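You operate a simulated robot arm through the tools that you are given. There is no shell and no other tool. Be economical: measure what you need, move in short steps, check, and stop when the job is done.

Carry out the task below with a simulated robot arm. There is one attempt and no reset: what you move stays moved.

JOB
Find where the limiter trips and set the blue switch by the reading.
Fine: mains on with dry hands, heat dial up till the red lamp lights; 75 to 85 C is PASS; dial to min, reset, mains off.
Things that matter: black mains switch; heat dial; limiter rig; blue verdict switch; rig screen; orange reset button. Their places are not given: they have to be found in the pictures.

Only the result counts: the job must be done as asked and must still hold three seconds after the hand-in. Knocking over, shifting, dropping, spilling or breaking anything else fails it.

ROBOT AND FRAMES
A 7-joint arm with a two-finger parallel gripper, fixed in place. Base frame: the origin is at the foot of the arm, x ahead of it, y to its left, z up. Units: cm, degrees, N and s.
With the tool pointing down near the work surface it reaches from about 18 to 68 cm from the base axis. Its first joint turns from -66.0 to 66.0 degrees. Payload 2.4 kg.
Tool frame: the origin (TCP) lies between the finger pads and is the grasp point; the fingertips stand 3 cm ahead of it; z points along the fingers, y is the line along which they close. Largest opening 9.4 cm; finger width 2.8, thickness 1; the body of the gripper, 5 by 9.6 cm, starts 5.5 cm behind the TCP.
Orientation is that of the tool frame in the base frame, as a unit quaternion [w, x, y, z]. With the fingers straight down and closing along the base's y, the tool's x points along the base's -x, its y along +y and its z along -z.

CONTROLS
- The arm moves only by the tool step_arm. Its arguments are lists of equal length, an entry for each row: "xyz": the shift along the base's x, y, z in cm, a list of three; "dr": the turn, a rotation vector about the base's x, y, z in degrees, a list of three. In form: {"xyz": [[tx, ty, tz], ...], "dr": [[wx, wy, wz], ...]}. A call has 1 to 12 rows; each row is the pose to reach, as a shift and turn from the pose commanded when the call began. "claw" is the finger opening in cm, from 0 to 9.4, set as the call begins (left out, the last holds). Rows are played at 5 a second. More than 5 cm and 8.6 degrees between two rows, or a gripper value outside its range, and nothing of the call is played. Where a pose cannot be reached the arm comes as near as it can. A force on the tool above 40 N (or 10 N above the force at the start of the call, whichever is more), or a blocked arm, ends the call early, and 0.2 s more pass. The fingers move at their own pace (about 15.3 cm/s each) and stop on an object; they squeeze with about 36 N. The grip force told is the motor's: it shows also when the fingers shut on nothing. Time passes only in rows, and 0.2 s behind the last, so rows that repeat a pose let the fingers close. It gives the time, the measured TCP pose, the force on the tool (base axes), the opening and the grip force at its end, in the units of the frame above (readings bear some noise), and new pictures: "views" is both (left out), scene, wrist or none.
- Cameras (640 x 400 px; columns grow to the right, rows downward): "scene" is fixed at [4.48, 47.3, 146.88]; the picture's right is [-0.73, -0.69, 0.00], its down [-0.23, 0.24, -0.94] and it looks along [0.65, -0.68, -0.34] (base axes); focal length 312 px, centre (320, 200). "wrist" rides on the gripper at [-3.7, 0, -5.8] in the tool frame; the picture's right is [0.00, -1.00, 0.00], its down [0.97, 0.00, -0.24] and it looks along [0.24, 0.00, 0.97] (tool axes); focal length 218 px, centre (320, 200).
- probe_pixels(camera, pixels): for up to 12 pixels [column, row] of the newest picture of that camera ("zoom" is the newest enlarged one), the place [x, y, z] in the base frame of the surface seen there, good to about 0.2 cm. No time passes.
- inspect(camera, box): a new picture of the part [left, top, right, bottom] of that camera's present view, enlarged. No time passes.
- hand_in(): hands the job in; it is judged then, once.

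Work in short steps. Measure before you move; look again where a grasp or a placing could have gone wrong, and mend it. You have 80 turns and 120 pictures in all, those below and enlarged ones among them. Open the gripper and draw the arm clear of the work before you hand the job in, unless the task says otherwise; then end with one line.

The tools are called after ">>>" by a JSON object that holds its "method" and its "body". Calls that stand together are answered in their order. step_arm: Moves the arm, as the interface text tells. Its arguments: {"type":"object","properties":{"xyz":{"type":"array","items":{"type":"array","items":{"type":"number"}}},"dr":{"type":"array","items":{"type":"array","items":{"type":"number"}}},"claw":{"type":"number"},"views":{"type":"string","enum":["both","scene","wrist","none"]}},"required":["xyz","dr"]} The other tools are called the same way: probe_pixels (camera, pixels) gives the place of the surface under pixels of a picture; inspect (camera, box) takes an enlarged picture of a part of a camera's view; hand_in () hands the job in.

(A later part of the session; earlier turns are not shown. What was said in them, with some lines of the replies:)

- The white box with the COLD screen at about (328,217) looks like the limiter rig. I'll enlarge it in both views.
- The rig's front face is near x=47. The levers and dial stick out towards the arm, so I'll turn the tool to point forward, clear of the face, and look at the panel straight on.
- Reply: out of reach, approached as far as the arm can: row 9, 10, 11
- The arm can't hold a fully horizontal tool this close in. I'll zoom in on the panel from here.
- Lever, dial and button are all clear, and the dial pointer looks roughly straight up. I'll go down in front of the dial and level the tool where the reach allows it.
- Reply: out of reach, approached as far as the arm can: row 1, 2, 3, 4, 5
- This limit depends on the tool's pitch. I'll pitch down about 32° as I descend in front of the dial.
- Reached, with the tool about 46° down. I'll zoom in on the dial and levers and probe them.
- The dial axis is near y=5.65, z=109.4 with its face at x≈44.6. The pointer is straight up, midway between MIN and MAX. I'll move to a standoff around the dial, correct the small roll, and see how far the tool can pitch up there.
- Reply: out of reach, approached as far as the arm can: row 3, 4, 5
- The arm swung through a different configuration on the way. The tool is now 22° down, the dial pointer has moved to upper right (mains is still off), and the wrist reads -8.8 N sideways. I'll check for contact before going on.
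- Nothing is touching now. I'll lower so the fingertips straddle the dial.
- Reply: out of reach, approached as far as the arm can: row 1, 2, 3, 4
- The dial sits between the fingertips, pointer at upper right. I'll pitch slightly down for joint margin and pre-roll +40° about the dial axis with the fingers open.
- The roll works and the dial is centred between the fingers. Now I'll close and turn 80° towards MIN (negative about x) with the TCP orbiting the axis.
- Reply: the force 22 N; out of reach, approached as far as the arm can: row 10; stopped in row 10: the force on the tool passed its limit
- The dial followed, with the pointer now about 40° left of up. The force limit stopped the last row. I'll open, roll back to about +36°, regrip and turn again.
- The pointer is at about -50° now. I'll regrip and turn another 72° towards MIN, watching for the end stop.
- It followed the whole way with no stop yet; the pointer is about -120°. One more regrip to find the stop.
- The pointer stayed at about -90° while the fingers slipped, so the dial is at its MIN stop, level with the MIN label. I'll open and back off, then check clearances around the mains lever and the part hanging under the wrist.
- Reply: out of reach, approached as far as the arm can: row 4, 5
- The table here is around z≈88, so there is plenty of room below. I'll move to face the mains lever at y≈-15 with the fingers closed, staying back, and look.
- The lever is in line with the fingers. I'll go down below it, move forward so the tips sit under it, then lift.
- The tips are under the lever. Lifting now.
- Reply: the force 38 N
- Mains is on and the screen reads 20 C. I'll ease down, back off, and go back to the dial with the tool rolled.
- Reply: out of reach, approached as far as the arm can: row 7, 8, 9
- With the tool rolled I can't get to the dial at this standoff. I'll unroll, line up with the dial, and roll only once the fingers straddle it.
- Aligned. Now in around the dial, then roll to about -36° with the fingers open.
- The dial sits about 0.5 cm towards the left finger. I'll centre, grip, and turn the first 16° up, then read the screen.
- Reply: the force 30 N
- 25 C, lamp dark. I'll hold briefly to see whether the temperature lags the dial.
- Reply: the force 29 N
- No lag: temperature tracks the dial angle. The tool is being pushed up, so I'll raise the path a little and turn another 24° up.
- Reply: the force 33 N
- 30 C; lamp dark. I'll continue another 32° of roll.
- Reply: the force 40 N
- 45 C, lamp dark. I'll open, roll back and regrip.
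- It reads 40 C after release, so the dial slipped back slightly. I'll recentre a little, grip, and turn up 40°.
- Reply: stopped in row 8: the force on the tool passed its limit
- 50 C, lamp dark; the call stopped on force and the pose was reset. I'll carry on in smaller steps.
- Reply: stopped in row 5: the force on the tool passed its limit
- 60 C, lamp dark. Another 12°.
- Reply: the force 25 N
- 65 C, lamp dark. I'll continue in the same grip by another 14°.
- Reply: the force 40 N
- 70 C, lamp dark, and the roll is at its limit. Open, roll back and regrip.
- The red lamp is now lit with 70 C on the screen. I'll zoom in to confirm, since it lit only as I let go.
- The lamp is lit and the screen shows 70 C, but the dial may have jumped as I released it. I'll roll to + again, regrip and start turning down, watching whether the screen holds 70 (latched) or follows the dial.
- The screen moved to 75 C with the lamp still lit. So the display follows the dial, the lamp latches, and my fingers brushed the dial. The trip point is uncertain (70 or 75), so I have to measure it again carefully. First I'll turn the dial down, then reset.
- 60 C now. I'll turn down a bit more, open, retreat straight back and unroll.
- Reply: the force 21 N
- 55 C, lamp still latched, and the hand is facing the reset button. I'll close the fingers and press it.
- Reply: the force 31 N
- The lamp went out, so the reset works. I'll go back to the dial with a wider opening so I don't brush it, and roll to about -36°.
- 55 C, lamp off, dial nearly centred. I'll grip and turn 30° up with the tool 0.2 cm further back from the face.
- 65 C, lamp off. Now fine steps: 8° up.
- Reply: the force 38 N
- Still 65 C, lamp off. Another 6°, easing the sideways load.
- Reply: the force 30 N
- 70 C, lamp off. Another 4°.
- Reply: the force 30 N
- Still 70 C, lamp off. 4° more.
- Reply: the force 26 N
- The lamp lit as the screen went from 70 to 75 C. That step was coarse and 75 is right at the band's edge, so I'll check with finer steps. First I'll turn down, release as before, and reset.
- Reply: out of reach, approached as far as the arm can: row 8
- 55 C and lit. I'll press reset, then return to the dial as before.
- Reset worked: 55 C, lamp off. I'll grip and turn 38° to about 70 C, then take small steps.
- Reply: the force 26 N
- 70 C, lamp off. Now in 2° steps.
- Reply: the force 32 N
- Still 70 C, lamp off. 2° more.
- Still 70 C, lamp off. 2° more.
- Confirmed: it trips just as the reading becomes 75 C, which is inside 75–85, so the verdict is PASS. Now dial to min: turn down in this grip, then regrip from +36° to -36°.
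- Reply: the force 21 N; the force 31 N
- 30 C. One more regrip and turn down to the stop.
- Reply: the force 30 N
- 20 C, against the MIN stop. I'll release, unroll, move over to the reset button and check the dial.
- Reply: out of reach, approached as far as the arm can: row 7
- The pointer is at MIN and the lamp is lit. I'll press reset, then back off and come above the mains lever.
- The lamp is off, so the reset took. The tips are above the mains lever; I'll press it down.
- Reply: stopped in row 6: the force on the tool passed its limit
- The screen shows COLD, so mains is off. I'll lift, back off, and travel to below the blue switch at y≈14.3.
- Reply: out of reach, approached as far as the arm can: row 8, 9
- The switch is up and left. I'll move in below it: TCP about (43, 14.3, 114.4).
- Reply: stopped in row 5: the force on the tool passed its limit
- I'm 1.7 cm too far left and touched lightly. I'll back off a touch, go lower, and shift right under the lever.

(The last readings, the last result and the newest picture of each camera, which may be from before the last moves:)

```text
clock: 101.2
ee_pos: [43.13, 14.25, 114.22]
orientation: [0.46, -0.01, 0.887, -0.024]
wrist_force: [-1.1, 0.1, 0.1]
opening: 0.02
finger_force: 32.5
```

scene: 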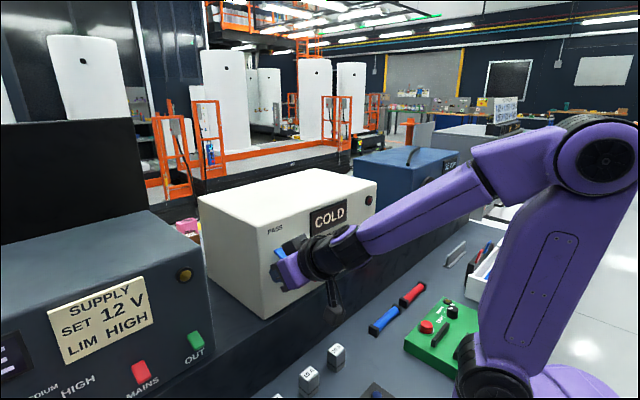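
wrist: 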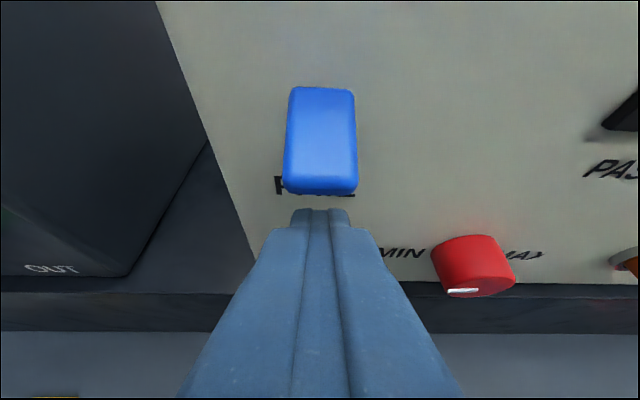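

Centred just below the lever. Lifting to flip it to PASS.

>>> {"method": "step_arm", "body": {"xyz": [[0, 0, 1], [0, 0, 2], [0, 0, 3], [0, 0, 3.8], [0, 0, 4.3]], "dr": [[0, 0, 0], [0, 0, 0], [0, 0, 0], [0, 0, 0], [0, 0, 0]]}}

```text
clock: 102.4
ee_pos: [42.98, 14.21, 118.12]
orientation: [0.456, -0.009, 0.89, -0.025]
wrist_force: [-14.0, -1.3, -24.5]
opening: 0.0
finger_force: 33.7
```

scene: 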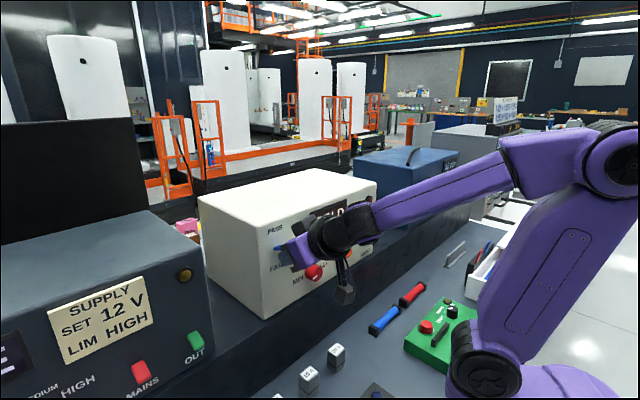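
wrist: 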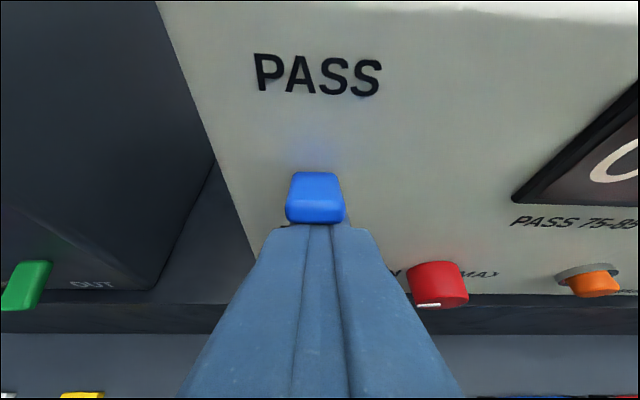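

The lever has flipped up. I'll ease down, retreat, open, and check the final states.

>>> {"method": "step_arm", "body": {"xyz": [[0, 0, -1.8], [-2, 0, -1.8], [-4, -1, -1.5], [-5, -4, 2], [-6, -8, 6], [-7, -11, 9]], "dr": [[0, 0, 0], [0, 0, 0], [0, 3, 0], [0, 6, 0], [0, 9, 0], [0, 12, 0]], "views": "none"}}

>>> {"method": "step_arm", "body": {"xyz": [[0, 0, 1], [0, 0, 2], [0, 0, 2]], "dr": [[0, 0, 0], [0, 0, 0], [0, 0, 0]], "claw": 5}}

>>> {"method": "inspect", "body": {"camera": "scene", "box": [200, 170, 400, 295]}}

```text
refused: row 5 steps farther than a row can; nothing moved
```

```text
clock: 102.7
ee_pos: [42.67, 14.74, 117.95]
orientation: [0.45, -0.013, 0.892, -0.021]
wrist_force: [0.8, 0.8, -0.2]
opening: 4.97
finger_force: 0.1
stopped in row 1: the force on the tool passed its limit (the readings are from after the stop); the commanded pose is now the measured one
```

scene: 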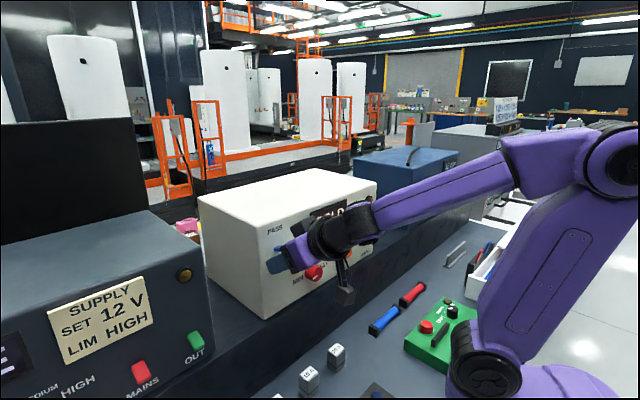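
wrist: 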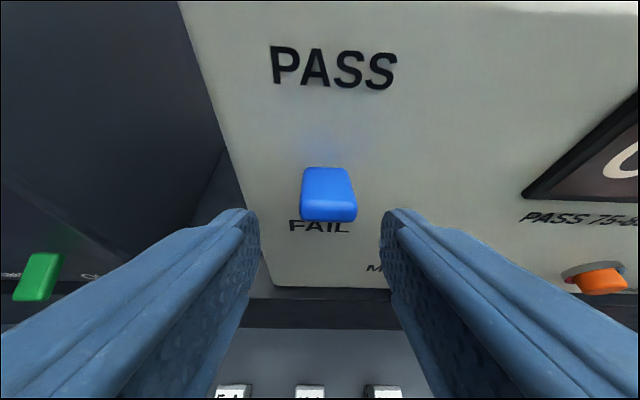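

```text
3.20 times, centred on (300, 232) of scene
```

zoom: 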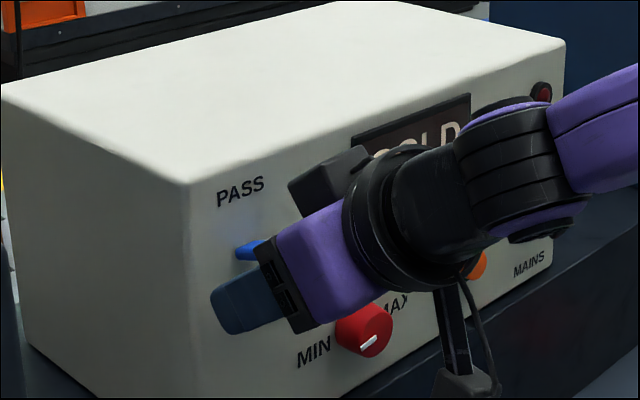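

The retreat was refused because one row was too long, so the fingers opened around the lever with no harm done; it is still up. I'll withdraw straight back with shorter rows.

>>> {"method": "step_arm", "body": {"xyz": [[-1.5, -0.3, -0.3], [-3.5, -0.3, -0.3], [-5, -0.3, 0.5], [-6, -2, 3], [-7, -5, 6], [-7, -8, 9], [-7, -11, 11]], "dr": [[0, 0, 0], [0, 0, 0], [0, 4, 0], [0, 8, 0], [0, 14, 0], [0, 20, 0], [0, 26, 0]]}}

>>> {"method": "inspect", "body": {"camera": "scene", "box": [200, 170, 400, 295]}}

```text
clock: 104.3
ee_pos: [35.91, 3.63, 128.91]
orientation: [0.238, -0.019, 0.971, -0.016]
wrist_force: [0.3, 0.6, -0.2]
opening: 4.99
finger_force: 0.0
```

scene: 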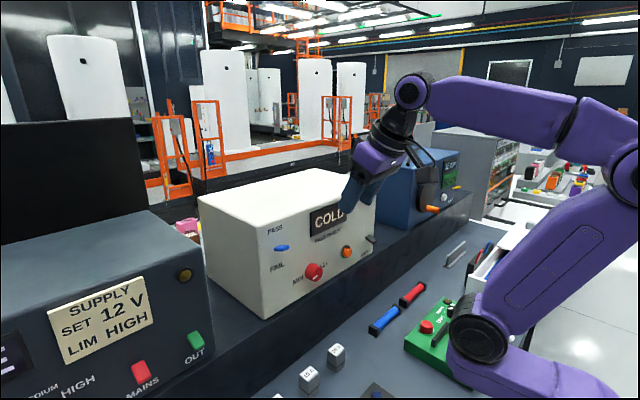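
wrist: 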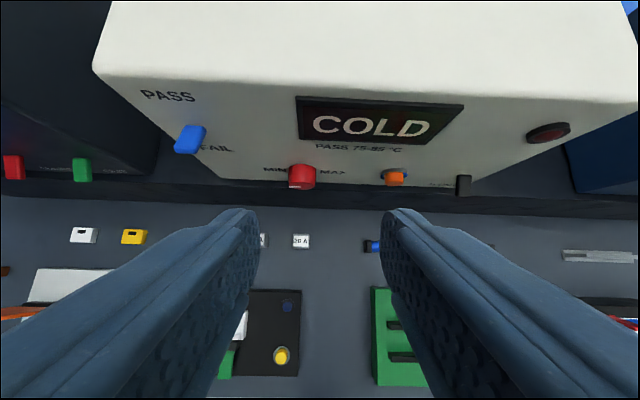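

```text
3.20 times, centred on (300, 232) of scene
```

zoom: 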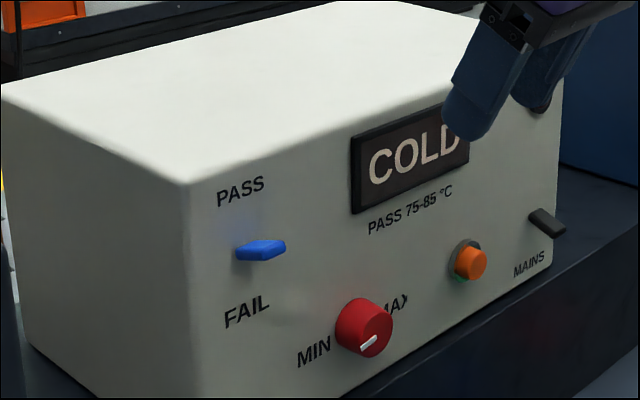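

The final view shows the blue switch up at PASS, dial at MIN, lamp off, mains lever down and the screen at COLD. The gripper is open and clear, so I'm handing in.

>>> {"method": "hand_in", "body": {}}

```text
The job is handed in.
```

The limiter trips at 75 C, which is inside 75–85 C, so I set the blue switch to PASS; the dial is back at min, the limiter is reset and mains is off.
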